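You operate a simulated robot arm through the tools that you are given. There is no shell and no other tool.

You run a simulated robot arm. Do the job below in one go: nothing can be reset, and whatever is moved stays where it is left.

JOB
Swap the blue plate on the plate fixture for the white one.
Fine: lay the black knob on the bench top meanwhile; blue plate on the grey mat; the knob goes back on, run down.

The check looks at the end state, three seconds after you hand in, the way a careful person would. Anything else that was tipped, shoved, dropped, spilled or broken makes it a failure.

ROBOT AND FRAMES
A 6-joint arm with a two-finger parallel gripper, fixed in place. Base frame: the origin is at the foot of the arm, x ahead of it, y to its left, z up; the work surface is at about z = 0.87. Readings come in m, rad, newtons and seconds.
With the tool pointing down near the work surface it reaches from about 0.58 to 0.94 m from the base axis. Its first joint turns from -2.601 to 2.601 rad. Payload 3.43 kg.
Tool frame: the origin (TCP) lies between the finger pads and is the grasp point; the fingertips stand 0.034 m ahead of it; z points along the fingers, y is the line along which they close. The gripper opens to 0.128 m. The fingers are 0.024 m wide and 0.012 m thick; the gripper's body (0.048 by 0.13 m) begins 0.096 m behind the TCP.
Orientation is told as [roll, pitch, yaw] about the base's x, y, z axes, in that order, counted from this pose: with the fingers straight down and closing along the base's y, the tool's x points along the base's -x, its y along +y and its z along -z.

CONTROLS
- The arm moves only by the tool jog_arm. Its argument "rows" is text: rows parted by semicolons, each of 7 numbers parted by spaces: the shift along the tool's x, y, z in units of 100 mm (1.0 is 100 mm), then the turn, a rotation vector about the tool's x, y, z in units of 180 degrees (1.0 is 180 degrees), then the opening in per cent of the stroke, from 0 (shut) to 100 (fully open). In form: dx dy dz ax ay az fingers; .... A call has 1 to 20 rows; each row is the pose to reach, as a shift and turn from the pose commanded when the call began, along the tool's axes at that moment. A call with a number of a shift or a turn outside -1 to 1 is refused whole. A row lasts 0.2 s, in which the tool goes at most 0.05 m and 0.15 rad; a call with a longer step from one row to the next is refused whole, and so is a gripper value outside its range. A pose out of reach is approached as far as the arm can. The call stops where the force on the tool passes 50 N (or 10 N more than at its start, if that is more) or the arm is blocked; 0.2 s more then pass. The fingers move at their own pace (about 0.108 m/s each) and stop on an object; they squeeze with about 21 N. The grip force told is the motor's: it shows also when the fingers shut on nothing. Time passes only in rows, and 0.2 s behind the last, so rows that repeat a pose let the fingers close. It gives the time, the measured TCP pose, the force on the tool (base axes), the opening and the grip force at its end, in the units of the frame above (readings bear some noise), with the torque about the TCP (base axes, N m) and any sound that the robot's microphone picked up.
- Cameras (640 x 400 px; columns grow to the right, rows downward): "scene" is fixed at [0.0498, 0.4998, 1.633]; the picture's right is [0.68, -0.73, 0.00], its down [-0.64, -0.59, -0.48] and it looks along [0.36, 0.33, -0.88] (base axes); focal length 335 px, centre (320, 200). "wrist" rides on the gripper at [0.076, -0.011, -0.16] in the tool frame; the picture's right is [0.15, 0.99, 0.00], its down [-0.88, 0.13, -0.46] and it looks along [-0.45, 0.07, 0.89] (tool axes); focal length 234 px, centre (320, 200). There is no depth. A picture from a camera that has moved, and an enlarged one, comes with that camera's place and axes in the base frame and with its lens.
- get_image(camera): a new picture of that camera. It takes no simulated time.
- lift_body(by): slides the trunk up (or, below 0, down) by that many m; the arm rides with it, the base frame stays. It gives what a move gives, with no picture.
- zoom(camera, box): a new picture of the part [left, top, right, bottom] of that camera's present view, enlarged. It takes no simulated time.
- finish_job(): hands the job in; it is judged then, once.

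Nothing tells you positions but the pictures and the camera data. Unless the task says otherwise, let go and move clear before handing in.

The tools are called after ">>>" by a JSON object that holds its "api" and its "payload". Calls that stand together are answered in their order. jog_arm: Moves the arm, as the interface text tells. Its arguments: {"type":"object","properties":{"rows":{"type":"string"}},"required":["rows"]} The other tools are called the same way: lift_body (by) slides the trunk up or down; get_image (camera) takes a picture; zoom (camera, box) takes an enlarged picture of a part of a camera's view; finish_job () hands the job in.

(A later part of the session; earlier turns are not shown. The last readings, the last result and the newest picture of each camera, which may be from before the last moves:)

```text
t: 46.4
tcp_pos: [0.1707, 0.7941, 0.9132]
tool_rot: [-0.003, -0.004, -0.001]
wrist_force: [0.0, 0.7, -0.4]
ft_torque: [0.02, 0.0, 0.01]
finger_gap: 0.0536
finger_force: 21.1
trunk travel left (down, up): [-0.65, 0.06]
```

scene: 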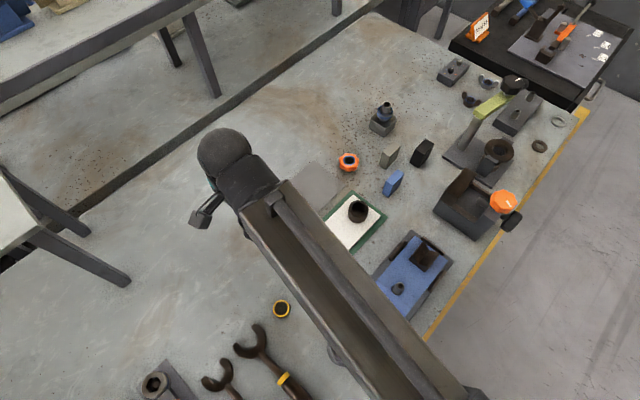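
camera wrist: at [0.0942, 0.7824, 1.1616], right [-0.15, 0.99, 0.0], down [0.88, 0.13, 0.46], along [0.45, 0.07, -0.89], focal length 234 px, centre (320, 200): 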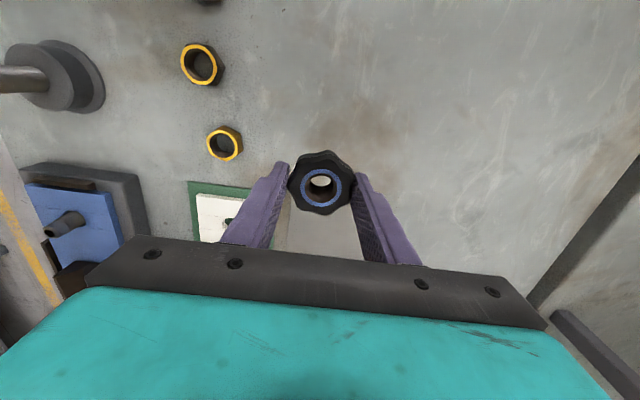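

>>> {"api": "jog_arm", "payload": {"rows": "0 0 0.01 0 0 0 0; 0 0 0.015 0 0 0 0; 0 0 0.015 0 0 0 0"}}

>>> {"api": "jog_arm", "payload": {"rows": "0 0 0.01 0 0 0 0; 0 0 0.015 0 0 0 0; 0 0 0.015 0 0 0 0"}}

>>> {"api": "zoom", "payload": {"camera": "wrist", "box": [220, 100, 420, 260]}}

```text
t: 47.2
tcp_pos: [0.1707, 0.7953, 0.9099]
tool_rot: [-0.001, -0.004, 0.0]
wrist_force: [-0.1, 0.2, -0.8]
ft_torque: [0.0, -0.04, 0.0]
finger_gap: 0.0533
finger_force: 21.0
trunk travel left (down, up): [-0.65, 0.06]
```

```text
t: 48.0
tcp_pos: [0.1707, 0.7947, 0.9089]
tool_rot: [-0.001, -0.003, 0.001]
wrist_force: [0.1, -0.4, 0.0]
ft_torque: [0.03, -0.04, 0.01]
finger_gap: 0.0534
finger_force: 21.2
trunk travel left (down, up): [-0.65, 0.06]
```

```text
2.50 times, centred on (320, 180) of wrist
camera zoom: at [0.0946, 0.7821, 1.0688], right [-0.15, 0.99, 0.0], down [0.88, 0.13, 0.46], along [0.45, 0.07, -0.89], focal length 585 px, centre (320, 250)
```

zoom: 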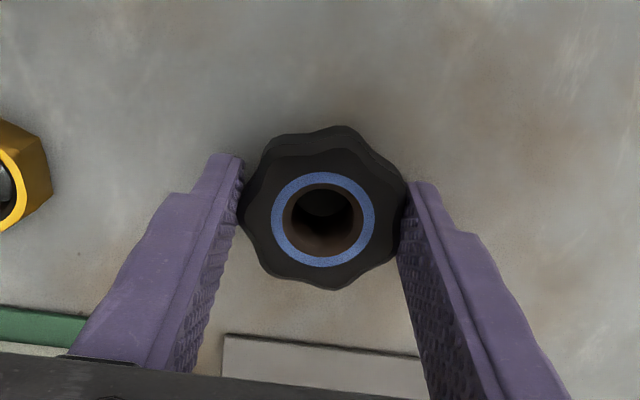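

>>> {"api": "jog_arm", "payload": {"rows": "0 0 0.01 0 0 0 0; 0 0 0.01 0 0 0 0"}}

>>> {"api": "jog_arm", "payload": {"rows": "0 0 0.01 0 0 0 0; 0 0 0.01 0 0 0 0"}}

>>> {"api": "jog_arm", "payload": {"rows": "0 0 0.007 0 0 0 0; 0 0 0.007 0 0 0 0"}}

```text
t: 48.6
tcp_pos: [0.1718, 0.7936, 0.9089]
tool_rot: [0.001, -0.003, 0.0]
wrist_force: [2.7, 0.8, 6.6]
ft_torque: [0.06, -0.01, 0.04]
finger_gap: 0.0536
finger_force: 21.5
trunk travel left (down, up): [-0.65, 0.06]
```

```text
t: 49.2
tcp_pos: [0.1701, 0.7934, 0.9099]
tool_rot: [-0.001, -0.003, 0.001]
wrist_force: [2.3, 3.9, 14.6]
ft_torque: [0.08, -0.14, 0.05]
finger_gap: 0.0533
finger_force: 20.5
trunk travel left (down, up): [-0.65, 0.06]
```

```text
t: 49.8
tcp_pos: [0.1701, 0.7945, 0.9088]
tool_rot: [0.001, -0.002, -0.001]
wrist_force: [-0.3, 5.1, 14.6]
ft_torque: [0.09, -0.07, 0.13]
finger_gap: 0.0529
finger_force: 21.3
trunk travel left (down, up): [-0.65, 0.06]
```

The knob rests on the bench: contact came at TCP z of about 0.909. I'll ease off, open, rise, and check that it stands flat.

>>> {"api": "jog_arm", "payload": {"rows": "0 0 -0.015 0 0 0 0; 0 0 -0.015 0 0 0 30; 0 0 -0.015 0 0 0 60; 0 0 -0.015 0 0 0 65; 0 0 -0.2 0 0 0 65; 0 0 -0.5 0 0 0 65; 0 0 -0.9 0 0 0 65; 0 0 -1 0 0 0 65; 0 0 -1 0 0 0 65"}}

>>> {"api": "get_image", "payload": {"camera": "wrist"}}

```text
t: 51.8
tcp_pos: [0.1706, 0.7961, 1.0065]
tool_rot: [-0.004, -0.004, -0.001]
wrist_force: [-0.3, -0.4, 0.1]
ft_torque: [-0.02, 0.01, 0.01]
finger_gap: 0.0831
finger_force: 0.1
trunk travel left (down, up): [-0.65, 0.06]
```

```text
taken
camera wrist: at [0.0947, 0.7825, 1.1663], right [-0.15, 0.99, 0.0], down [0.88, 0.13, 0.46], along [0.45, 0.07, -0.89], focal length 234 px, centre (320, 200)
```

wrist: 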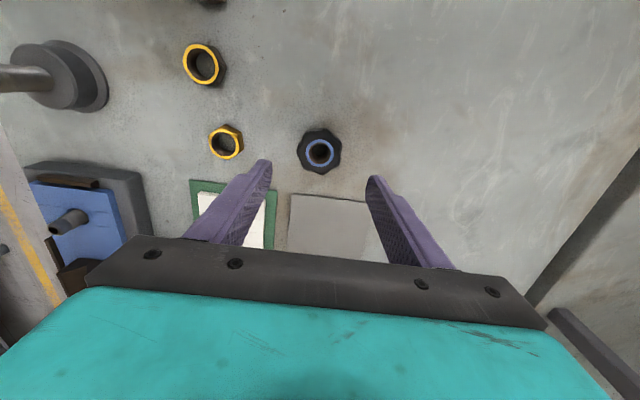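

The knob stands flat on the bench near (0.171, 0.795). Next I'll go back over the fixture to look at the blue plate and its V-block.

>>> {"api": "jog_arm", "payload": {"rows": "-0.15 -0.3 -0.2 0 0 0 65; -0.3 -0.6 -0.4 0 0 0 65; -0.5 -0.95 -0.5 0 0 0 65; -0.5 -0.95 -0.5 0 0 0 65"}}

>>> {"api": "jog_arm", "payload": {"rows": "-0.2 -0.35 0 0 0 0 65; -0.4 -0.7 0 0 0 0 65; -0.5 -1 0 0 0 0 65; -0.5 -1 0 0 0 0 65"}}

>>> {"api": "jog_arm", "payload": {"rows": "-0.2 -0.35 0 0 0 0 65; -0.4 -0.7 0 0 0 0 65; -0.6 -1 0 0 0 0 65; -0.6 -1 0 0 0 0 65"}}

>>> {"api": "get_image", "payload": {"camera": "wrist"}}

>>> {"api": "zoom", "payload": {"camera": "scene", "box": [350, 225, 460, 335]}}

```text
t: 52.8
tcp_pos: [0.2227, 0.6966, 1.0579]
tool_rot: [-0.002, -0.004, -0.001]
wrist_force: [0.2, -0.7, -0.2]
ft_torque: [0.01, -0.02, 0.01]
finger_gap: 0.0832
finger_force: 0.1
trunk travel left (down, up): [-0.65, 0.06]
```

```text
t: 53.8
tcp_pos: [0.2705, 0.5977, 1.0576]
tool_rot: [-0.002, -0.002, 0.0]
wrist_force: [-0.6, 0.6, -0.3]
ft_torque: [0.0, 0.01, -0.01]
finger_gap: 0.0831
finger_force: 0.1
trunk travel left (down, up): [-0.65, 0.06]
```

```text
t: 54.8
tcp_pos: [0.332, 0.5006, 1.0565]
tool_rot: [-0.001, -0.002, 0.003]
wrist_force: [0.6, 0.3, -0.1]
ft_torque: [0.02, -0.02, 0.01]
finger_gap: 0.0831
finger_force: 0.1
trunk travel left (down, up): [-0.65, 0.06]
```

```text
taken
camera wrist: at [0.2563, 0.4879, 1.2159], right [-0.15, 0.99, 0.0], down [0.88, 0.13, 0.46], along [0.45, 0.07, -0.89], focal length 234 px, centre (320, 200)
```

wrist: 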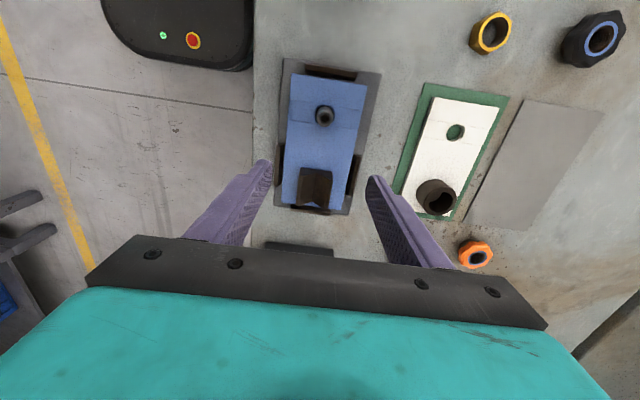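

```text
3.64 times, centred on (405, 280) of scene
camera zoom: at [0.0498, 0.4998, 1.633], right [0.68, -0.73, 0.0], down [-0.64, -0.59, -0.48], along [0.36, 0.33, -0.88], focal length 1220 px, centre (11, -91)
```

zoom: 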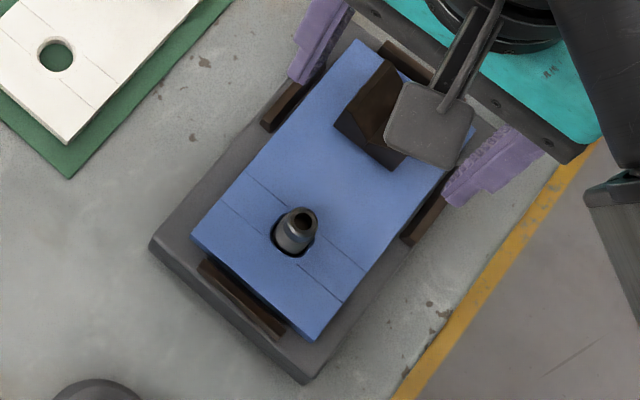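

>>> {"api": "zoom", "payload": {"camera": "wrist", "box": [265, 50, 395, 225]}}

>>> {"api": "zoom", "payload": {"camera": "wrist", "box": [385, 75, 525, 235]}}

>>> {"api": "zoom", "payload": {"camera": "scene", "box": [290, 180, 400, 280]}}

```text
2.29 times, centred on (330, 138) of wrist
camera zoom: at [0.2563, 0.4879, 1.2159], right [-0.15, 0.99, 0.0], down [0.88, 0.13, 0.46], along [0.45, 0.07, -0.89], focal length 535 px, centre (297, 343)
```

zoom: 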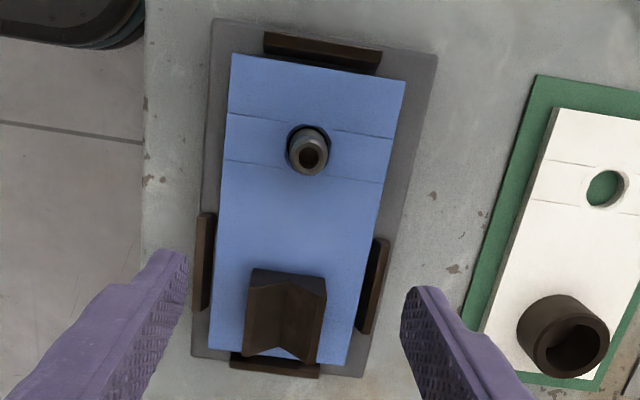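

```text
2.50 times, centred on (455, 155) of wrist
camera zoom: at [0.2563, 0.4879, 1.2159], right [-0.15, 0.99, 0.0], down [0.88, 0.13, 0.46], along [0.45, 0.07, -0.89], focal length 585 px, centre (-18, 312)
```

zoom: 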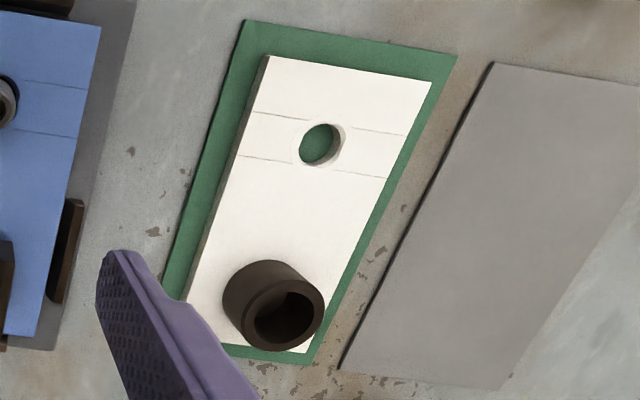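

```text
4.00 times, centred on (345, 230) of scene
camera zoom: at [0.0498, 0.4998, 1.633], right [0.68, -0.73, 0.0], down [-0.64, -0.59, -0.48], along [0.36, 0.33, -0.88], focal length 1342 px, centre (220, 80)
```

zoom: 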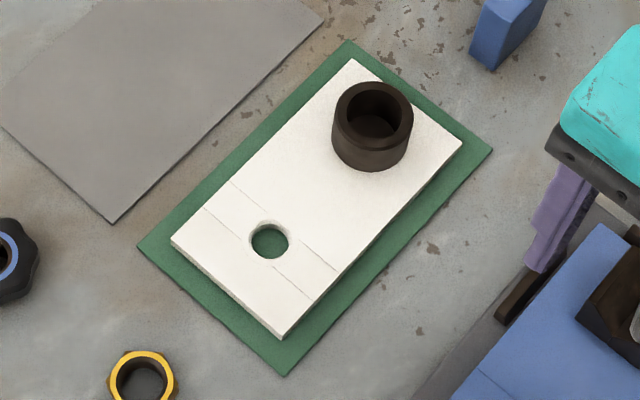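

The V-block is about 42 mm long in x, centred near (0.387, 0.499), and roughly 32 mm tall. I'll turn the gripper to close along x, which resists plate droop best, and hover over the block.

>>> {"api": "jog_arm", "payload": {"rows": "-0.1 0 0 0 0 -0.042 65; -0.2 0 0 0 0 -0.084 65; -0.3 -0.01 0 0 0 -0.126 65; -0.4 -0.01 0 0 0 -0.168 60; -0.5 -0.01 0.1 0 0 -0.21 60; -0.55 -0.01 0.2 0 0 -0.252 50; -0.55 -0.01 0.3 0 0 -0.294 45; -0.55 -0.01 0.4 0 0 -0.336 45; -0.55 -0.01 0.5 0 0 -0.378 45; -0.55 -0.01 0.5 0 0 -0.42 45; -0.55 -0.01 0.5 0 0 -0.46 45; -0.55 -0.01 0.5 0 0 -0.5 45; -0.55 -0.01 0.5 0 0 -0.5 45"}}

>>> {"api": "zoom", "payload": {"camera": "wrist", "box": [200, 80, 440, 260]}}

>>> {"api": "zoom", "payload": {"camera": "scene", "box": [350, 210, 470, 330]}}

```text
t: 57.6
tcp_pos: [0.3864, 0.4989, 1.009]
tool_rot: [-0.003, 0.002, 1.573]
wrist_force: [-0.4, 0.1, -0.2]
ft_torque: [0.02, 0.0, 0.01]
finger_gap: 0.0577
finger_force: 0.1
trunk travel left (down, up): [-0.65, 0.06]
```

```text
2.22 times, centred on (320, 170) of wrist
camera zoom: at [0.3967, 0.4214, 1.1679], right [-0.99, -0.15, 0.0], down [-0.13, 0.88, 0.45], along [-0.06, 0.45, -0.89], focal length 520 px, centre (320, 267)
```

zoom: 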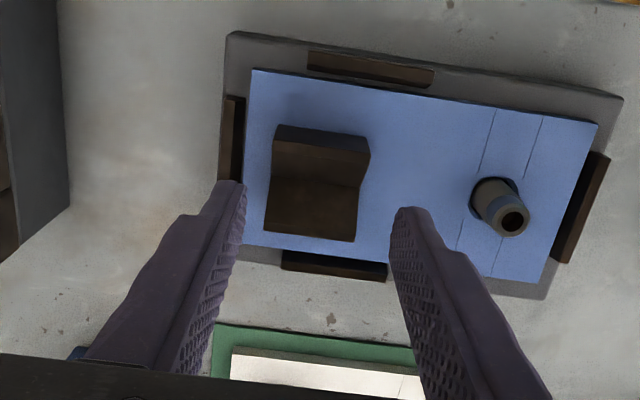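

```text
3.33 times, centred on (410, 270) of scene
camera zoom: at [0.0498, 0.4998, 1.633], right [0.68, -0.73, 0.0], down [-0.64, -0.59, -0.48], along [0.36, 0.33, -0.88], focal length 1118 px, centre (20, -33)
```

zoom: 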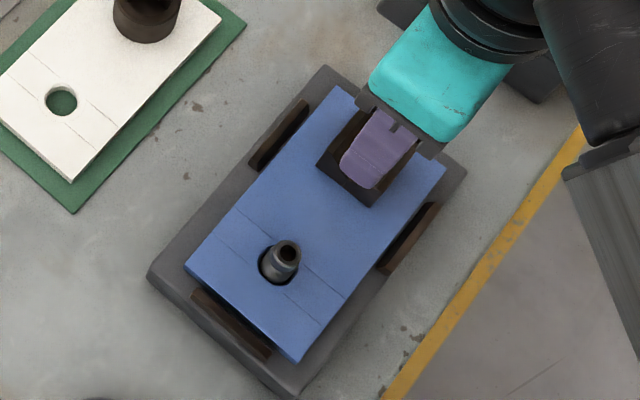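

>>> {"api": "jog_arm", "payload": {"rows": "0 0 0.15 0 0 0 40; 0 0 0.3 0 0 0 40; 0 0 0.42 0 0 0 40; 0 0 0.5 0 0 0 40; 0 0 0.54 0 0 0 40; 0 0 0.54 0 0 0 40"}}

>>> {"api": "zoom", "payload": {"camera": "wrist", "box": [200, 80, 440, 260]}}

>>> {"api": "zoom", "payload": {"camera": "scene", "box": [350, 210, 470, 330]}}

```text
t: 59.0
tcp_pos: [0.387, 0.4993, 0.9555]
tool_rot: [-0.003, 0.002, 1.57]
wrist_force: [0.9, -0.4, 0.5]
ft_torque: [-0.01, 0.02, 0.0]
finger_gap: 0.0513
finger_force: 0.1
trunk travel left (down, up): [-0.65, 0.06]
```

```text
2.22 times, centred on (320, 170) of wrist
camera zoom: at [0.3969, 0.422, 1.1136], right [-0.99, -0.15, 0.0], down [-0.13, 0.88, 0.45], along [-0.06, 0.45, -0.89], focal length 520 px, centre (320, 267)
```

zoom: 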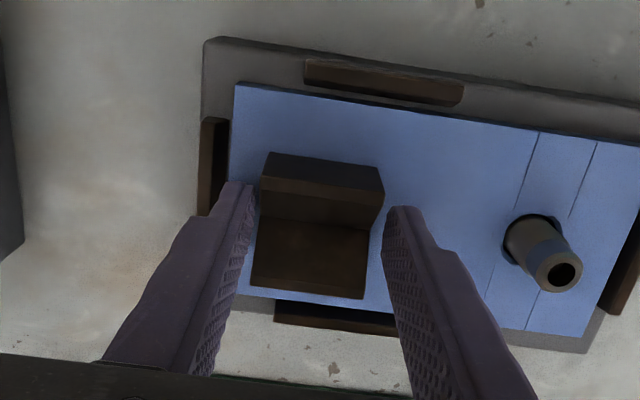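

```text
3.33 times, centred on (410, 270) of scene
camera zoom: at [0.0498, 0.4998, 1.633], right [0.68, -0.73, 0.0], down [-0.64, -0.59, -0.48], along [0.36, 0.33, -0.88], focal length 1118 px, centre (20, -33)
```

zoom: 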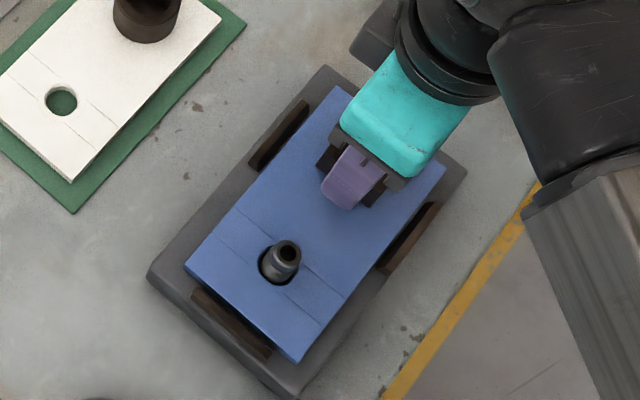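

>>> {"api": "jog_arm", "payload": {"rows": "0 0 0.02 0 0 0 40; 0 0 0.04 0 0 0 40; 0 0 0.06 0 0 0 40; 0 0 0.06 0 0 0 40"}}

>>> {"api": "jog_arm", "payload": {"rows": "0 0 0.01 0 0 0 40; 0 0 0.02 0 0 0 40; 0 0 0.02 0 0 0 40"}}

>>> {"api": "jog_arm", "payload": {"rows": "0 0 0.01 0 0 0 40; 0 0 0.01 0 0 0 40"}}

```text
t: 60.0
tcp_pos: [0.3864, 0.4997, 0.9485]
tool_rot: [-0.003, 0.001, 1.571]
wrist_force: [0.2, -1.3, 0.8]
ft_torque: [0.0, 0.01, 0.01]
finger_gap: 0.0511
finger_force: 0.0
trunk travel left (down, up): [-0.65, 0.06]
```

```text
t: 60.8
tcp_pos: [0.3859, 0.4993, 0.9459]
tool_rot: [-0.004, 0.002, 1.571]
wrist_force: [0.0, -0.1, -0.7]
ft_torque: [-0.01, 0.0, 0.01]
finger_gap: 0.0512
finger_force: 0.1
trunk travel left (down, up): [-0.65, 0.06]
```

```text
t: 61.4
tcp_pos: [0.3862, 0.4983, 0.9441]
tool_rot: [-0.004, 0.001, 1.57]
wrist_force: [0.2, 0.1, -0.1]
ft_torque: [0.01, -0.06, 0.02]
finger_gap: 0.0511
finger_force: 0.0
trunk travel left (down, up): [-0.65, 0.06]
```

>>> {"api": "jog_arm", "payload": {"rows": "0 0 0.01 0 0 0 40; 0 0 0.01 0 0 0 40"}}

>>> {"api": "jog_arm", "payload": {"rows": "0 0 0.01 0 0 0 40; 0 0 0.01 0 0 0 40"}}

>>> {"api": "zoom", "payload": {"camera": "wrist", "box": [200, 80, 440, 260]}}

```text
t: 62.0
tcp_pos: [0.3862, 0.4978, 0.9452]
tool_rot: [-0.003, -0.001, 1.57]
wrist_force: [-0.7, 2.4, 6.1]
ft_torque: [0.07, 0.18, -0.08]
finger_gap: 0.0513
finger_force: 0.1
trunk travel left (down, up): [-0.65, 0.06]
```

```text
t: 62.6
tcp_pos: [0.3858, 0.4982, 0.9441]
tool_rot: [-0.005, -0.002, 1.57]
wrist_force: [0.7, 5.3, 25.1]
ft_torque: [0.16, 0.71, -0.19]
finger_gap: 0.0506
finger_force: 0.1
trunk travel left (down, up): [-0.65, 0.06]
```

```text
2.22 times, centred on (320, 170) of wrist
camera zoom: at [0.3962, 0.4209, 1.1038], right [-0.99, -0.15, 0.0], down [-0.13, 0.88, 0.46], along [-0.06, 0.45, -0.89], focal length 520 px, centre (320, 267)
```

zoom: 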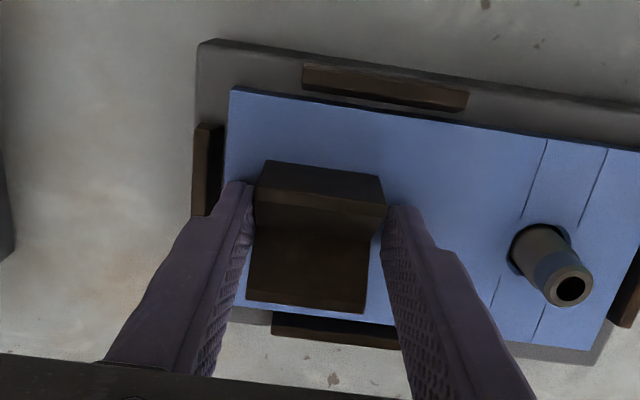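

Contact came at TCP z of about 0.9445, which puts the plate top at about 0.910. I'll back up 1.5–2 mm and close on the V-block.

>>> {"api": "jog_arm", "payload": {"rows": "0 0 -0.035 0 0 0 40; 0 0 -0.035 0 0 0 20; 0 0 -0.035 0 0 0 0; 0 0 -0.035 0 0 0 0; 0 0 -0.035 0 0 0 0"}}

>>> {"api": "zoom", "payload": {"camera": "wrist", "box": [200, 80, 440, 260]}}

```text
t: 63.8
tcp_pos: [0.3857, 0.4988, 0.9463]
tool_rot: [-0.004, 0.002, 1.57]
wrist_force: [-0.6, -0.4, 0.2]
ft_torque: [-0.01, -0.12, -0.02]
finger_gap: 0.0438
finger_force: 20.5
trunk travel left (down, up): [-0.65, 0.06]
```

```text
2.22 times, centred on (320, 170) of wrist
camera zoom: at [0.3966, 0.4213, 1.1057], right [-0.99, -0.15, 0.0], down [-0.13, 0.88, 0.45], along [-0.06, 0.45, -0.89], focal length 520 px, centre (320, 267)
```

zoom: 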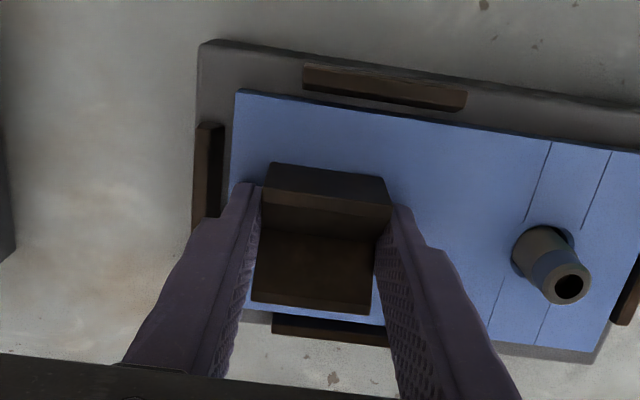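

>>> {"api": "jog_arm", "payload": {"rows": "0 0 -0.01 0 0 0 0; 0 0 -0.02 0 0 0 0; 0 0 -0.04 0 0 0 0; 0 0 -0.06 0 0 0 0; 0 0 -0.06 0 0 0 0"}}

>>> {"api": "zoom", "payload": {"camera": "wrist", "box": [200, 80, 440, 260]}}

>>> {"api": "zoom", "payload": {"camera": "scene", "box": [350, 210, 470, 330]}}

```text
t: 65.0
tcp_pos: [0.3859, 0.4985, 0.9533]
tool_rot: [-0.004, 0.002, 1.57]
wrist_force: [0.0, -1.3, -2.2]
ft_torque: [0.0, -0.15, 0.0]
finger_gap: 0.0438
finger_force: 20.7
trunk travel left (down, up): [-0.65, 0.06]
```

```text
2.22 times, centred on (320, 170) of wrist
camera zoom: at [0.3965, 0.422, 1.1125], right [-0.99, -0.15, 0.0], down [-0.13, 0.88, 0.45], along [-0.06, 0.45, -0.89], focal length 520 px, centre (320, 267)
```

zoom: 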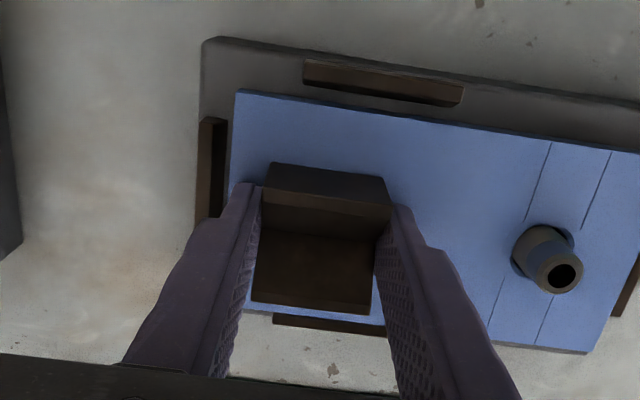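

```text
3.33 times, centred on (410, 270) of scene
camera zoom: at [0.0498, 0.4998, 1.633], right [0.68, -0.73, 0.0], down [-0.64, -0.59, -0.48], along [0.36, 0.33, -0.88], focal length 1118 px, centre (20, -33)
```

zoom: 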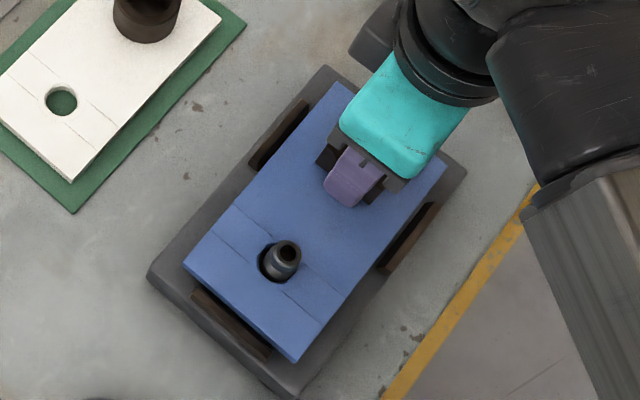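

The plate lifts cleanly and is light. I'll raise it above the stud and carry it over to the mat, whose centre is about (0.338, 0.825).

>>> {"api": "jog_arm", "payload": {"rows": "0 0 -0.15 0 0 0 0; 0 0 -0.3 0 0 0 0; 0 0 -0.45 0 0 0 0; 0 0 -0.6 0 0 0 0; 0 0 -0.75 0 0 0 0; 0 0 -0.9 0 0 0 0; 0 0 -1 0 0 0 0; 0 0 -1 0 0 0 0"}}

>>> {"api": "get_image", "payload": {"camera": "wrist"}}

>>> {"api": "zoom", "payload": {"camera": "scene", "box": [350, 180, 510, 330]}}

```text
t: 66.8
tcp_pos: [0.3868, 0.4977, 1.052]
tool_rot: [-0.004, 0.003, 1.572]
wrist_force: [0.2, -0.7, -2.7]
ft_torque: [0.02, -0.12, -0.01]
finger_gap: 0.0439
finger_force: 20.7
trunk travel left (down, up): [-0.65, 0.06]
```

```text
taken
camera wrist: at [0.3965, 0.4219, 1.2111], right [-0.99, -0.15, 0.0], down [-0.13, 0.88, 0.45], along [-0.06, 0.45, -0.89], focal length 234 px, centre (320, 200)
```

wrist: 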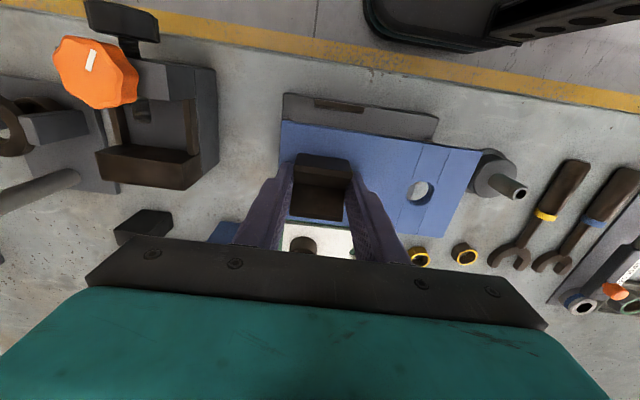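

```text
2.67 times, centred on (430, 255) of scene
camera zoom: at [0.0498, 0.4998, 1.633], right [0.68, -0.73, 0.0], down [-0.64, -0.59, -0.48], along [0.36, 0.33, -0.88], focal length 894 px, centre (27, 53)
```

zoom: 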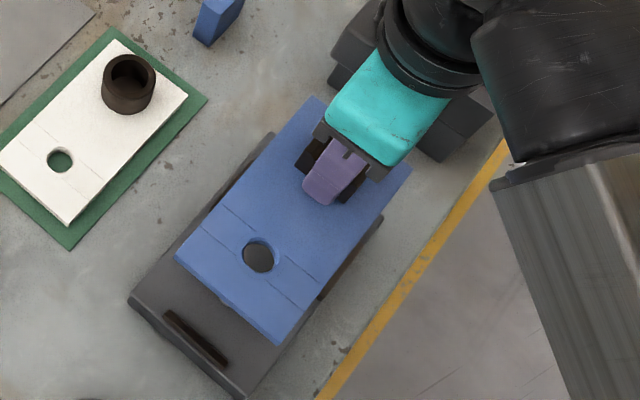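

>>> {"api": "jog_arm", "payload": {"rows": "-0.2 0 0 0 0 0 0; -0.45 0 0 0 0 0 0; -0.7 0 0 0 0 0 0; -0.9 0 0 0 0 0 0; -1 0 0 0 0 0 0; -1 0 0 0 0 0 0"}}

>>> {"api": "jog_arm", "payload": {"rows": "-0.2 0 0 0 0 0 0; -0.45 0 0 0 0 0 0; -0.7 0 0 0 0 0 0; -0.9 0 0 0 0 0 0; -1 0 0 0 0 0 0; -1 0 0 0 0 0 0"}}

>>> {"api": "jog_arm", "payload": {"rows": "-0.2 0 0 0 0 0 0; -0.45 0 0 0 0 0 0; -0.7 0 0 0 0 0 0; -0.9 0 0 0 0 0 0; -1 0 0 0 0 0 0; -1 0 0 0 0 0 0"}}

>>> {"api": "get_image", "payload": {"camera": "scene"}}

>>> {"api": "get_image", "payload": {"camera": "wrist"}}

```text
t: 68.2
tcp_pos: [0.3862, 0.5987, 1.0519]
tool_rot: [-0.003, 0.002, 1.572]
wrist_force: [-0.1, -0.6, -4.1]
ft_torque: [-0.01, -0.13, 0.02]
finger_gap: 0.0441
finger_force: 20.9
trunk travel left (down, up): [-0.65, 0.06]
```

```text
t: 69.6
tcp_pos: [0.3865, 0.6984, 1.0515]
tool_rot: [-0.004, 0.002, 1.569]
wrist_force: [-0.1, 0.3, -4.1]
ft_torque: [-0.02, -0.12, 0.03]
finger_gap: 0.0436
finger_force: 20.7
trunk travel left (down, up): [-0.65, 0.06]
```

```text
t: 71.0
tcp_pos: [0.3858, 0.7988, 1.0523]
tool_rot: [-0.003, 0.002, 1.571]
wrist_force: [0.0, 0.9, -2.9]
ft_torque: [0.0, -0.12, 0.03]
finger_gap: 0.0439
finger_force: 21.2
trunk travel left (down, up): [-0.65, 0.06]
```

```text
taken
```

scene: 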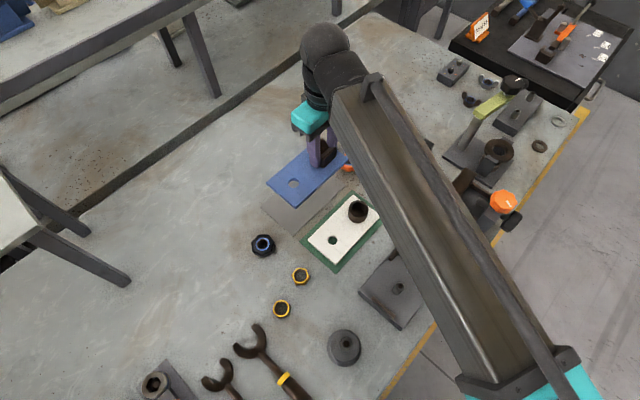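

```text
taken
camera wrist: at [0.396, 0.7224, 1.212], right [-0.99, -0.15, 0.0], down [-0.13, 0.88, 0.45], along [-0.06, 0.45, -0.89], focal length 234 px, centre (320, 200)
```

wrist: 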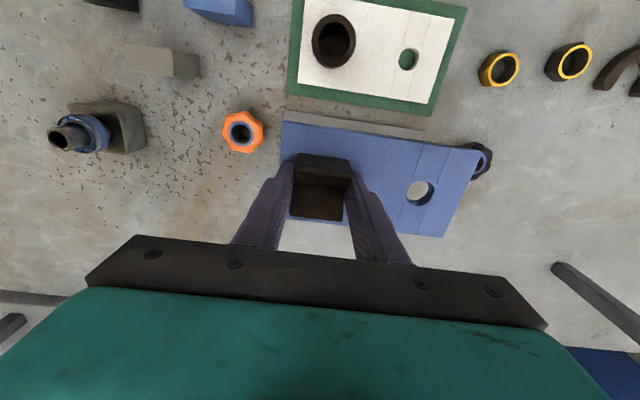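

>>> {"api": "jog_arm", "payload": {"rows": "-0.15 0.01 0.1 0 0 0 0; -0.265 0.01 0.3 0 0 0 0; -0.265 0.01 0.5 0 0 0 0; -0.265 0.01 0.7 0 0 0 0; -0.265 0.01 0.85 0 0 0 0; -0.265 0.01 0.95 0 0 0 0; -0.265 0.01 0.95 0 0 0 0"}}

>>> {"api": "zoom", "payload": {"camera": "scene", "box": [230, 110, 410, 250]}}

>>> {"api": "zoom", "payload": {"camera": "wrist", "box": [220, 60, 520, 260]}}

```text
t: 72.6
tcp_pos: [0.3852, 0.8244, 0.9582]
tool_rot: [-0.003, 0.002, 1.571]
wrist_force: [-0.9, -0.8, -3.1]
ft_torque: [-0.03, -0.11, 0.02]
finger_gap: 0.0439
finger_force: 21.3
trunk travel left (down, up): [-0.65, 0.06]
```

```text
2.86 times, centred on (320, 180) of scene
camera zoom: at [0.0498, 0.4998, 1.633], right [0.68, -0.73, 0.0], down [-0.64, -0.59, -0.48], along [0.36, 0.33, -0.88], focal length 958 px, centre (320, 257)
```

zoom: 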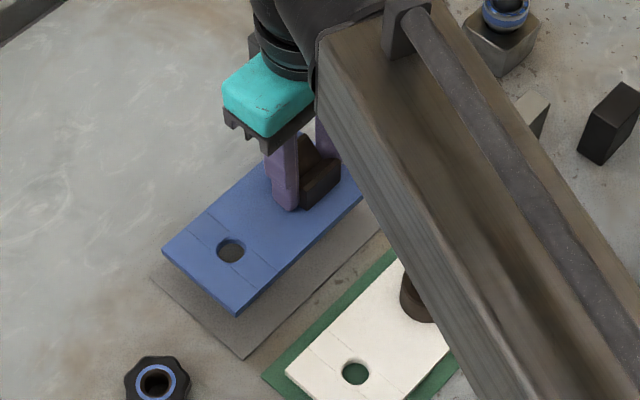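

```text
2.00 times, centred on (370, 160) of wrist
camera zoom: at [0.3959, 0.7476, 1.1178], right [-0.99, -0.15, 0.0], down [-0.13, 0.88, 0.45], along [-0.06, 0.45, -0.89], focal length 468 px, centre (220, 280)
```

zoom: 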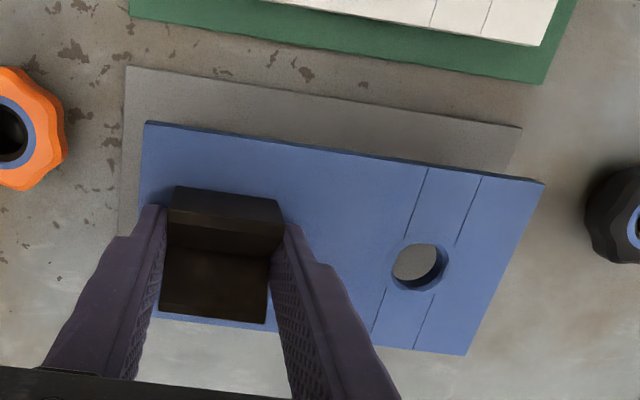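

>>> {"api": "jog_arm", "payload": {"rows": "0 0 0.1 0 0 0 0; 0 0 0.2 0 0 0 0; 0 0 0.28 0 0 0 0; 0 0 0.33 0 0 0 0; 0 0 0.36 0 0 0 0; 0 0 0.36 0 0 0 0"}}

>>> {"api": "jog_arm", "payload": {"rows": "0 0 0.01 0 0 0 0; 0 0 0.02 0 0 0 0; 0 0 0.02 0 0 0 0"}}

>>> {"api": "zoom", "payload": {"camera": "wrist", "box": [220, 60, 520, 260]}}

```text
t: 74.0
tcp_pos: [0.3853, 0.8254, 0.9212]
tool_rot: [-0.002, 0.002, 1.57]
wrist_force: [0.5, -0.3, -3.5]
ft_torque: [-0.01, -0.11, 0.01]
finger_gap: 0.0437
finger_force: 21.3
trunk travel left (down, up): [-0.65, 0.06]
```

```text
t: 74.8
tcp_pos: [0.3838, 0.8243, 0.919]
tool_rot: [-0.005, 0.002, 1.571]
wrist_force: [1.0, 0.1, -3.6]
ft_torque: [-0.05, -0.13, 0.02]
finger_gap: 0.0439
finger_force: 21.2
trunk travel left (down, up): [-0.65, 0.06]
```

```text
2.00 times, centred on (370, 160) of wrist
camera zoom: at [0.3961, 0.7479, 1.0783], right [-0.99, -0.15, 0.0], down [-0.13, 0.88, 0.45], along [-0.06, 0.45, -0.89], focal length 468 px, centre (220, 280)
```

zoom: 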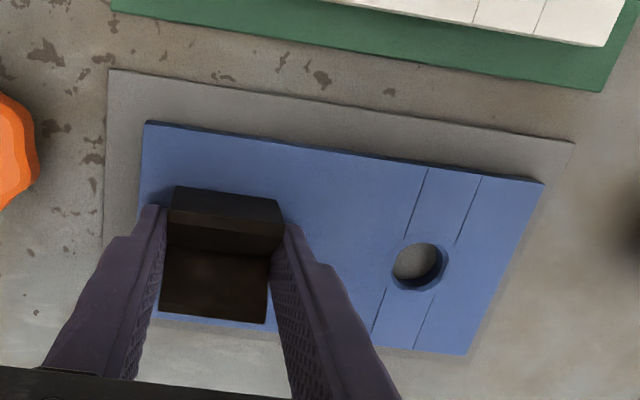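

The plate sits well inside the mat outline, with margins of roughly 12–17 mm on each side. I'll lower it gently onto the mat.

>>> {"api": "jog_arm", "payload": {"rows": "0 -0.01 0.01 0 0 0 0; 0 -0.02 0.015 0 0 0 0; 0 -0.02 0.015 0 0 0 0"}}

>>> {"api": "jog_arm", "payload": {"rows": "0 0 0.01 0 0 0 0; 0 0 0.015 0 0 0 0; 0 0 0.015 0 0 0 0"}}

>>> {"api": "jog_arm", "payload": {"rows": "0 0 0.01 0 0 0 0; 0 0 0.01 0 0 0 0"}}

```text
t: 75.6
tcp_pos: [0.3864, 0.8251, 0.9178]
tool_rot: [-0.002, 0.001, 1.572]
wrist_force: [-3.3, 0.5, 0.5]
ft_torque: [-0.2, 0.57, -0.14]
finger_gap: 0.0436
finger_force: 21.0
trunk travel left (down, up): [-0.65, 0.06]
```

```text
t: 76.4
tcp_pos: [0.3863, 0.8246, 0.9185]
tool_rot: [-0.004, -0.001, 1.572]
wrist_force: [-2.7, 1.1, 12.2]
ft_torque: [-0.53, 0.58, 0.0]
finger_gap: 0.0439
finger_force: 20.9
trunk travel left (down, up): [-0.65, 0.06]
```

```text
t: 77.0
tcp_pos: [0.3863, 0.8243, 0.918]
tool_rot: [-0.003, -0.003, 1.571]
wrist_force: [-0.6, 4.7, 21.1]
ft_torque: [-0.43, 0.86, 0.02]
finger_gap: 0.044
finger_force: 21.1
trunk travel left (down, up): [-0.65, 0.06]
```

>>> {"api": "jog_arm", "payload": {"rows": "0 0 -0.02 0 0 0 0; 0 0 -0.02 0 0 0 20; 0 0 -0.02 0 0 0 45; 0 0 -0.02 0 0 0 50; 0 0 -0.02 0 0 0 50; 0 0 -0.2 0 0 0 50; 0 0 -0.5 0 0 0 50; 0 0 -0.9 0 0 0 50; 0 0 -1 0 0 0 50; 0 0 -1 0 0 0 50"}}

>>> {"api": "get_image", "payload": {"camera": "wrist"}}

>>> {"api": "get_image", "payload": {"camera": "scene"}}

```text
t: 79.2
tcp_pos: [0.3862, 0.8246, 1.0162]
tool_rot: [-0.004, 0.003, 1.569]
wrist_force: [-0.1, 0.0, 0.4]
ft_torque: [0.0, 0.0, 0.0]
finger_gap: 0.0639
finger_force: 0.2
trunk travel left (down, up): [-0.65, 0.06]
```

```text
taken
camera wrist: at [0.397, 0.7478, 1.1756], right [-0.99, -0.15, 0.0], down [-0.13, 0.88, 0.45], along [-0.06, 0.45, -0.89], focal length 234 px, centre (320, 200)
```

wrist: 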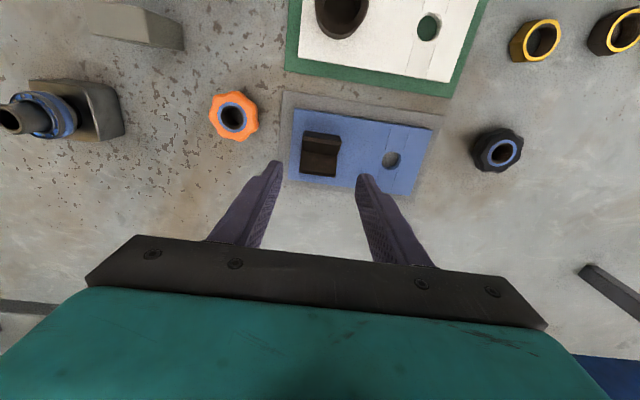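

```text
taken
```

scene: 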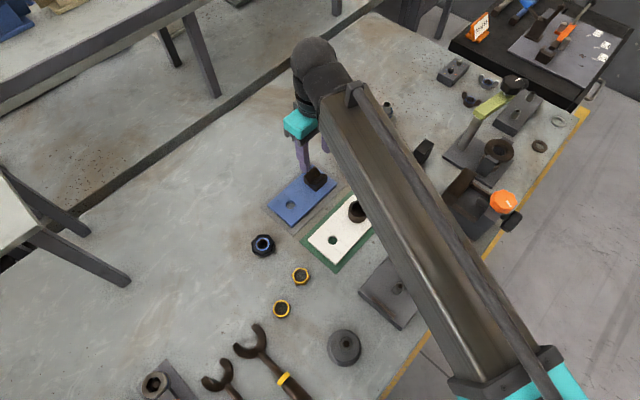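

>>> {"api": "zoom", "payload": {"camera": "wrist", "box": [260, 75, 460, 215]}}

>>> {"api": "zoom", "payload": {"camera": "scene", "box": [240, 150, 380, 260]}}

```text
2.86 times, centred on (360, 145) of wrist
camera zoom: at [0.397, 0.7478, 1.1756], right [-0.99, -0.15, 0.0], down [-0.13, 0.88, 0.45], along [-0.06, 0.45, -0.89], focal length 669 px, centre (206, 357)
```

zoom: 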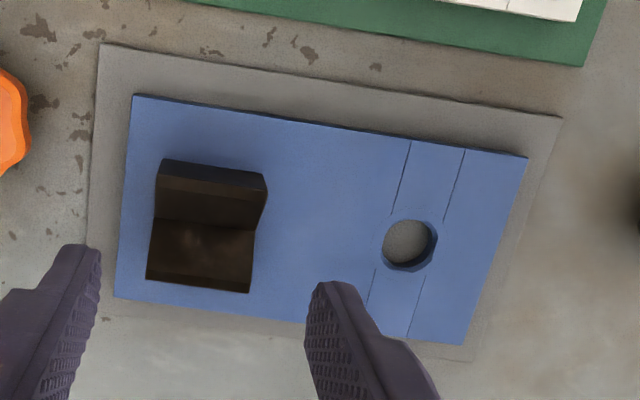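

```text
3.64 times, centred on (310, 205) of scene
camera zoom: at [0.0498, 0.4998, 1.633], right [0.68, -0.73, 0.0], down [-0.64, -0.59, -0.48], along [0.36, 0.33, -0.88], focal length 1220 px, centre (356, 182)
```

zoom: 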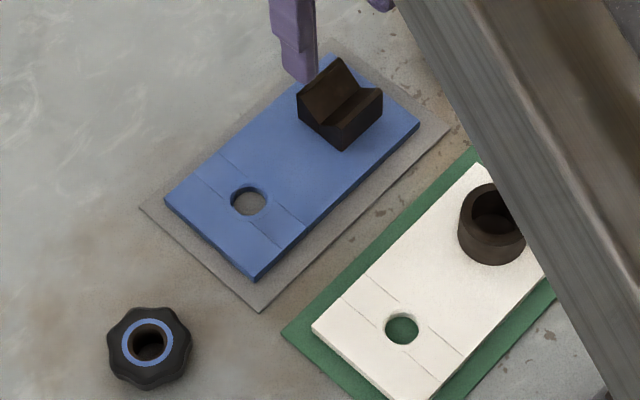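

The blue plate lies wholly on the mat. Now I'll move over the white plate's ring.

>>> {"api": "jog_arm", "payload": {"rows": "0.3 0 0 0 0 0 60; 0.6 0 0 0 0 0 60; 0.9 0 0 0 0 0 60; 0.9 0 0 0 0 0 60"}}

>>> {"api": "jog_arm", "payload": {"rows": "0.3 0 0 0 0 0 60; 0.52 0 0 0 0 0 60; 0.52 0 0 0 0 0 60"}}

>>> {"api": "get_image", "payload": {"camera": "wrist"}}

>>> {"api": "zoom", "payload": {"camera": "wrist", "box": [240, 75, 460, 225]}}

>>> {"api": "zoom", "payload": {"camera": "scene", "box": [290, 170, 420, 280]}}

```text
t: 80.2
tcp_pos: [0.3869, 0.7348, 1.0158]
tool_rot: [-0.004, 0.001, 1.571]
wrist_force: [-0.8, -0.5, -0.1]
ft_torque: [0.0, -0.03, -0.01]
finger_gap: 0.0768
finger_force: 0.1
trunk travel left (down, up): [-0.65, 0.06]
```

```text
t: 81.0
tcp_pos: [0.3853, 0.6834, 1.0154]
tool_rot: [-0.004, 0.001, 1.571]
wrist_force: [0.9, -0.1, 0.2]
ft_torque: [0.0, 0.0, 0.0]
finger_gap: 0.0771
finger_force: 0.1
trunk travel left (down, up): [-0.65, 0.06]
```

```text
taken
camera wrist: at [0.3966, 0.6059, 1.1753], right [-0.99, -0.15, 0.0], down [-0.13, 0.88, 0.45], along [-0.06, 0.45, -0.89], focal length 234 px, centre (320, 200)
```

wrist: 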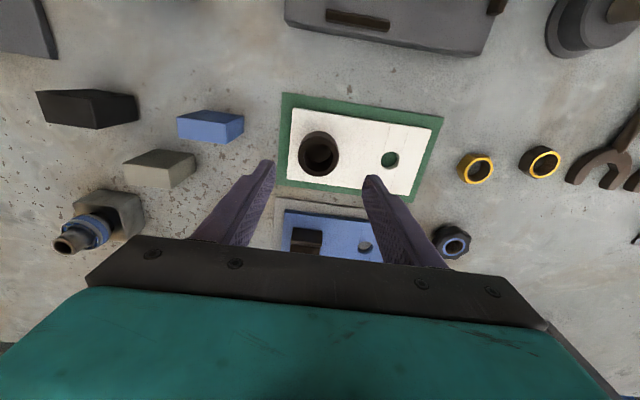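

```text
2.67 times, centred on (350, 150) of wrist
camera zoom: at [0.3966, 0.6059, 1.1753], right [-0.99, -0.15, 0.0], down [-0.13, 0.88, 0.45], along [-0.06, 0.45, -0.89], focal length 624 px, centre (240, 333)
```

zoom: 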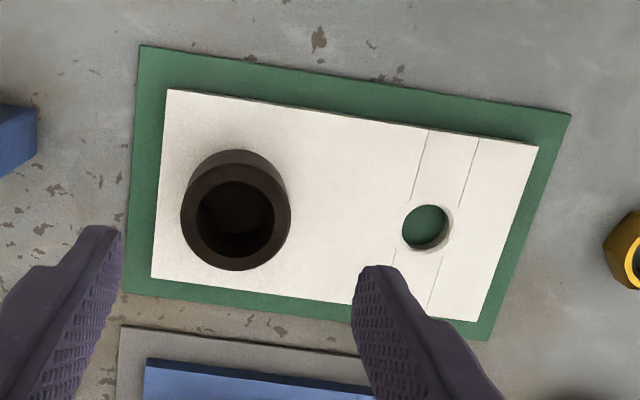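

```text
3.64 times, centred on (355, 225) of scene
camera zoom: at [0.0498, 0.4998, 1.633], right [0.68, -0.73, 0.0], down [-0.64, -0.59, -0.48], along [0.36, 0.33, -0.88], focal length 1220 px, centre (193, 109)
```

zoom: 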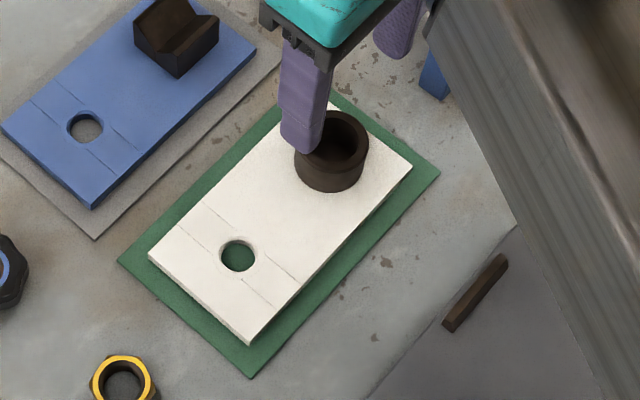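

>>> {"api": "jog_arm", "payload": {"rows": "0 -0.012 0.2 0 0 0 50; 0 -0.012 0.4 0 0 0 47; 0 -0.012 0.6 0 0 0 47; 0 -0.012 0.75 0 0 0 47; 0 -0.012 0.85 0 0 0 47; 0 -0.012 0.9 0 0 0 47; 0 -0.012 0.9 0 0 0 47"}}

>>> {"api": "zoom", "payload": {"camera": "wrist", "box": [220, 60, 520, 260]}}

```text
t: 82.6
tcp_pos: [0.3882, 0.6829, 0.9241]
tool_rot: [-0.004, 0.002, 1.57]
wrist_force: [-0.2, 0.0, -0.1]
ft_torque: [-0.01, -0.02, -0.02]
finger_gap: 0.0601
finger_force: 0.1
trunk travel left (down, up): [-0.65, 0.06]
```

```text
2.00 times, centred on (370, 160) of wrist
camera zoom: at [0.3993, 0.6057, 1.0844], right [-0.99, -0.15, 0.0], down [-0.13, 0.88, 0.45], along [-0.06, 0.45, -0.89], focal length 468 px, centre (220, 280)
```

zoom: 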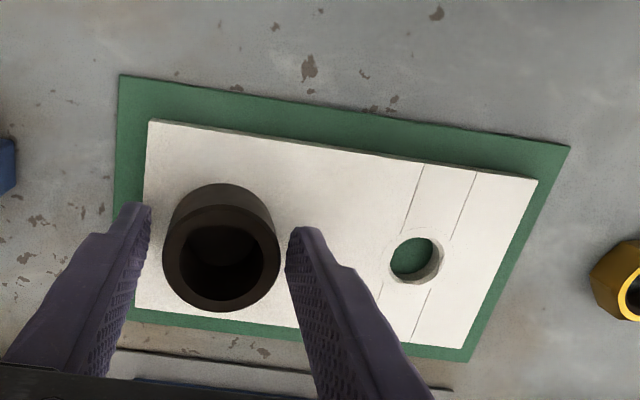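

>>> {"api": "jog_arm", "payload": {"rows": "0 0 0.015 0 0 0 47; 0 0 0.03 0 0 0 47; 0 0 0.03 0 0 0 47"}}

>>> {"api": "jog_arm", "payload": {"rows": "0 0 0.01 0 0 0 47; 0 0 0.015 0 0 0 47; 0 0 0.015 0 0 0 47"}}

>>> {"api": "jog_arm", "payload": {"rows": "0 0 0.01 0 0 0 47; 0 0 0.01 0 0 0 47"}}

>>> {"api": "jog_arm", "payload": {"rows": "0 0 0.01 0 0 0 47; 0 0 0.01 0 0 0 47"}}

```text
t: 83.4
tcp_pos: [0.3882, 0.6824, 0.9214]
tool_rot: [-0.003, 0.001, 1.572]
wrist_force: [-0.5, 0.8, 0.0]
ft_torque: [-0.01, 0.02, 0.01]
finger_gap: 0.0603
finger_force: 0.1
trunk travel left (down, up): [-0.65, 0.06]
```

```text
t: 84.2
tcp_pos: [0.3882, 0.6833, 0.9209]
tool_rot: [-0.004, 0.002, 1.572]
wrist_force: [0.9, 1.1, 0.1]
ft_torque: [0.02, -0.01, 0.0]
finger_gap: 0.0601
finger_force: 0.0
trunk travel left (down, up): [-0.65, 0.06]
```

```text
t: 84.8
tcp_pos: [0.3894, 0.6825, 0.9192]
tool_rot: [-0.004, 0.001, 1.571]
wrist_force: [-0.2, -0.7, 0.1]
ft_torque: [0.01, 0.0, 0.0]
finger_gap: 0.0602
finger_force: 0.1
trunk travel left (down, up): [-0.65, 0.06]
```

```text
t: 85.4
tcp_pos: [0.3884, 0.6827, 0.9187]
tool_rot: [-0.003, 0.002, 1.57]
wrist_force: [0.3, 0.0, -1.0]
ft_torque: [-0.05, 0.05, 0.03]
finger_gap: 0.0603
finger_force: 0.1
trunk travel left (down, up): [-0.65, 0.06]
```

>>> {"api": "jog_arm", "payload": {"rows": "0 0 0.01 0 0 0 47; 0 0 0.01 0 0 0 47"}}

>>> {"api": "jog_arm", "payload": {"rows": "0 0 0.01 0 0 0 47; 0 0 0.01 0 0 0 47"}}

>>> {"api": "zoom", "payload": {"camera": "wrist", "box": [220, 60, 520, 260]}}

```text
t: 86.0
tcp_pos: [0.3901, 0.6819, 0.9175]
tool_rot: [-0.003, 0.001, 1.571]
wrist_force: [0.0, -0.9, 1.1]
ft_torque: [0.0, 0.03, -0.01]
finger_gap: 0.0602
finger_force: 0.3
trunk travel left (down, up): [-0.65, 0.06]
```

```text
t: 86.6
tcp_pos: [0.389, 0.6824, 0.9175]
tool_rot: [-0.004, 0.0, 1.572]
wrist_force: [-0.9, -0.3, 8.1]
ft_torque: [0.02, 0.34, 0.0]
finger_gap: 0.0606
finger_force: 0.3
trunk travel left (down, up): [-0.65, 0.06]
```

```text
2.00 times, centred on (370, 160) of wrist
camera zoom: at [0.3995, 0.6053, 1.077], right [-0.99, -0.15, 0.0], down [-0.13, 0.88, 0.46], along [-0.06, 0.45, -0.89], focal length 468 px, centre (220, 280)
```

zoom: 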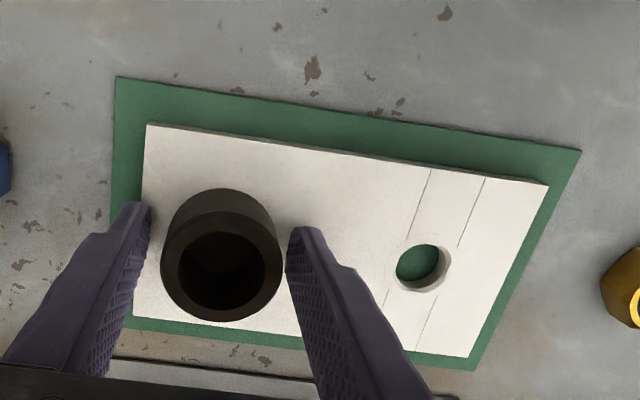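

>>> {"api": "jog_arm", "payload": {"rows": "0 0.015 -0.027 0 0 0 47; 0 0.015 -0.027 0 0 0 30; 0 0.015 -0.027 0 0 0 0; 0 0.015 -0.027 0 0 0 0; 0 0.015 -0.027 0 0 0 0"}}

>>> {"api": "zoom", "payload": {"camera": "wrist", "box": [220, 60, 520, 260]}}

```text
t: 87.8
tcp_pos: [0.3872, 0.6823, 0.9179]
tool_rot: [-0.004, 0.004, 1.57]
wrist_force: [-0.1, 0.2, -1.6]
ft_torque: [0.01, -0.15, 0.03]
finger_gap: 0.0518
finger_force: 21.2
trunk travel left (down, up): [-0.65, 0.06]
```

```text
2.00 times, centred on (370, 160) of wrist
camera zoom: at [0.3981, 0.6059, 1.0787], right [-0.99, -0.15, 0.0], down [-0.13, 0.88, 0.45], along [-0.06, 0.45, -0.89], focal length 468 px, centre (220, 280)
```

zoom: 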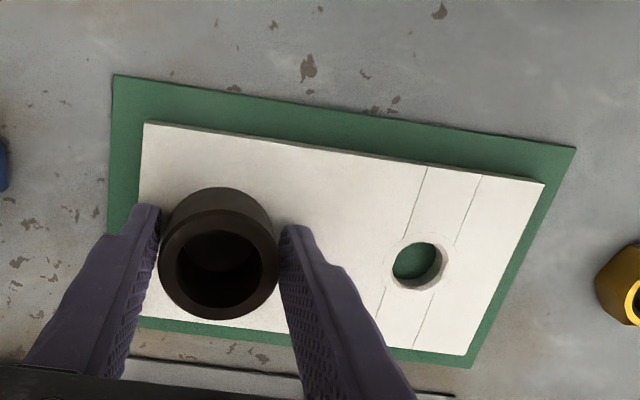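

The white plate is held, and its outline in the wrist view matches the held blue plate almost pixel for pixel. I can therefore use the same TCP position over the fixture. I'll lift slowly.

>>> {"api": "jog_arm", "payload": {"rows": "0 0 -0.02 0 0 0 0; 0 0 -0.05 0 0 0 0; 0 0 -0.1 0 0 0 0; 0 0 -0.2 0 0 0 0; 0 0 -0.2 0 0 0 0"}}

>>> {"api": "zoom", "payload": {"camera": "wrist", "box": [220, 60, 520, 260]}}

>>> {"api": "zoom", "payload": {"camera": "scene", "box": [290, 170, 420, 280]}}

```text
t: 89.0
tcp_pos: [0.3865, 0.6835, 0.9393]
tool_rot: [-0.003, 0.002, 1.574]
wrist_force: [-0.2, -0.6, -4.1]
ft_torque: [0.01, -0.12, -0.01]
finger_gap: 0.0516
finger_force: 20.8
trunk travel left (down, up): [-0.65, 0.06]
```

```text
2.00 times, centred on (370, 160) of wrist
camera zoom: at [0.397, 0.6063, 1.0988], right [-0.99, -0.15, 0.0], down [-0.13, 0.88, 0.45], along [-0.06, 0.45, -0.89], focal length 468 px, centre (220, 280)
```

zoom: 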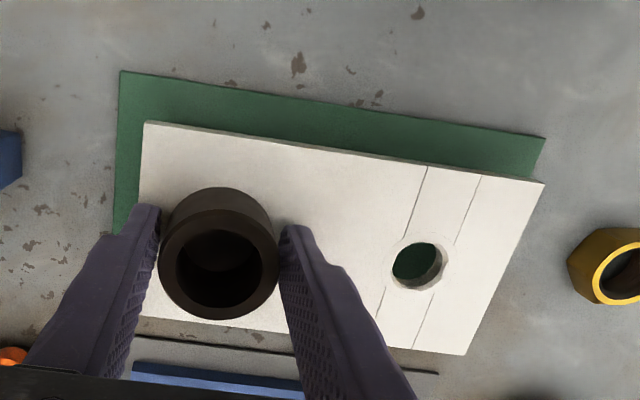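

```text
3.64 times, centred on (355, 225) of scene
camera zoom: at [0.0498, 0.4998, 1.633], right [0.68, -0.73, 0.0], down [-0.64, -0.59, -0.48], along [0.36, 0.33, -0.88], focal length 1220 px, centre (193, 109)
```

zoom: 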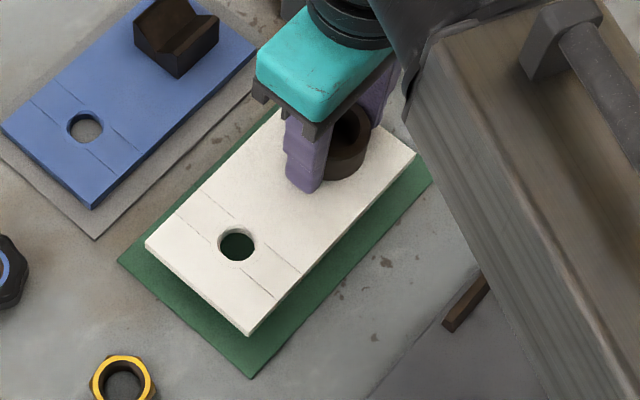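

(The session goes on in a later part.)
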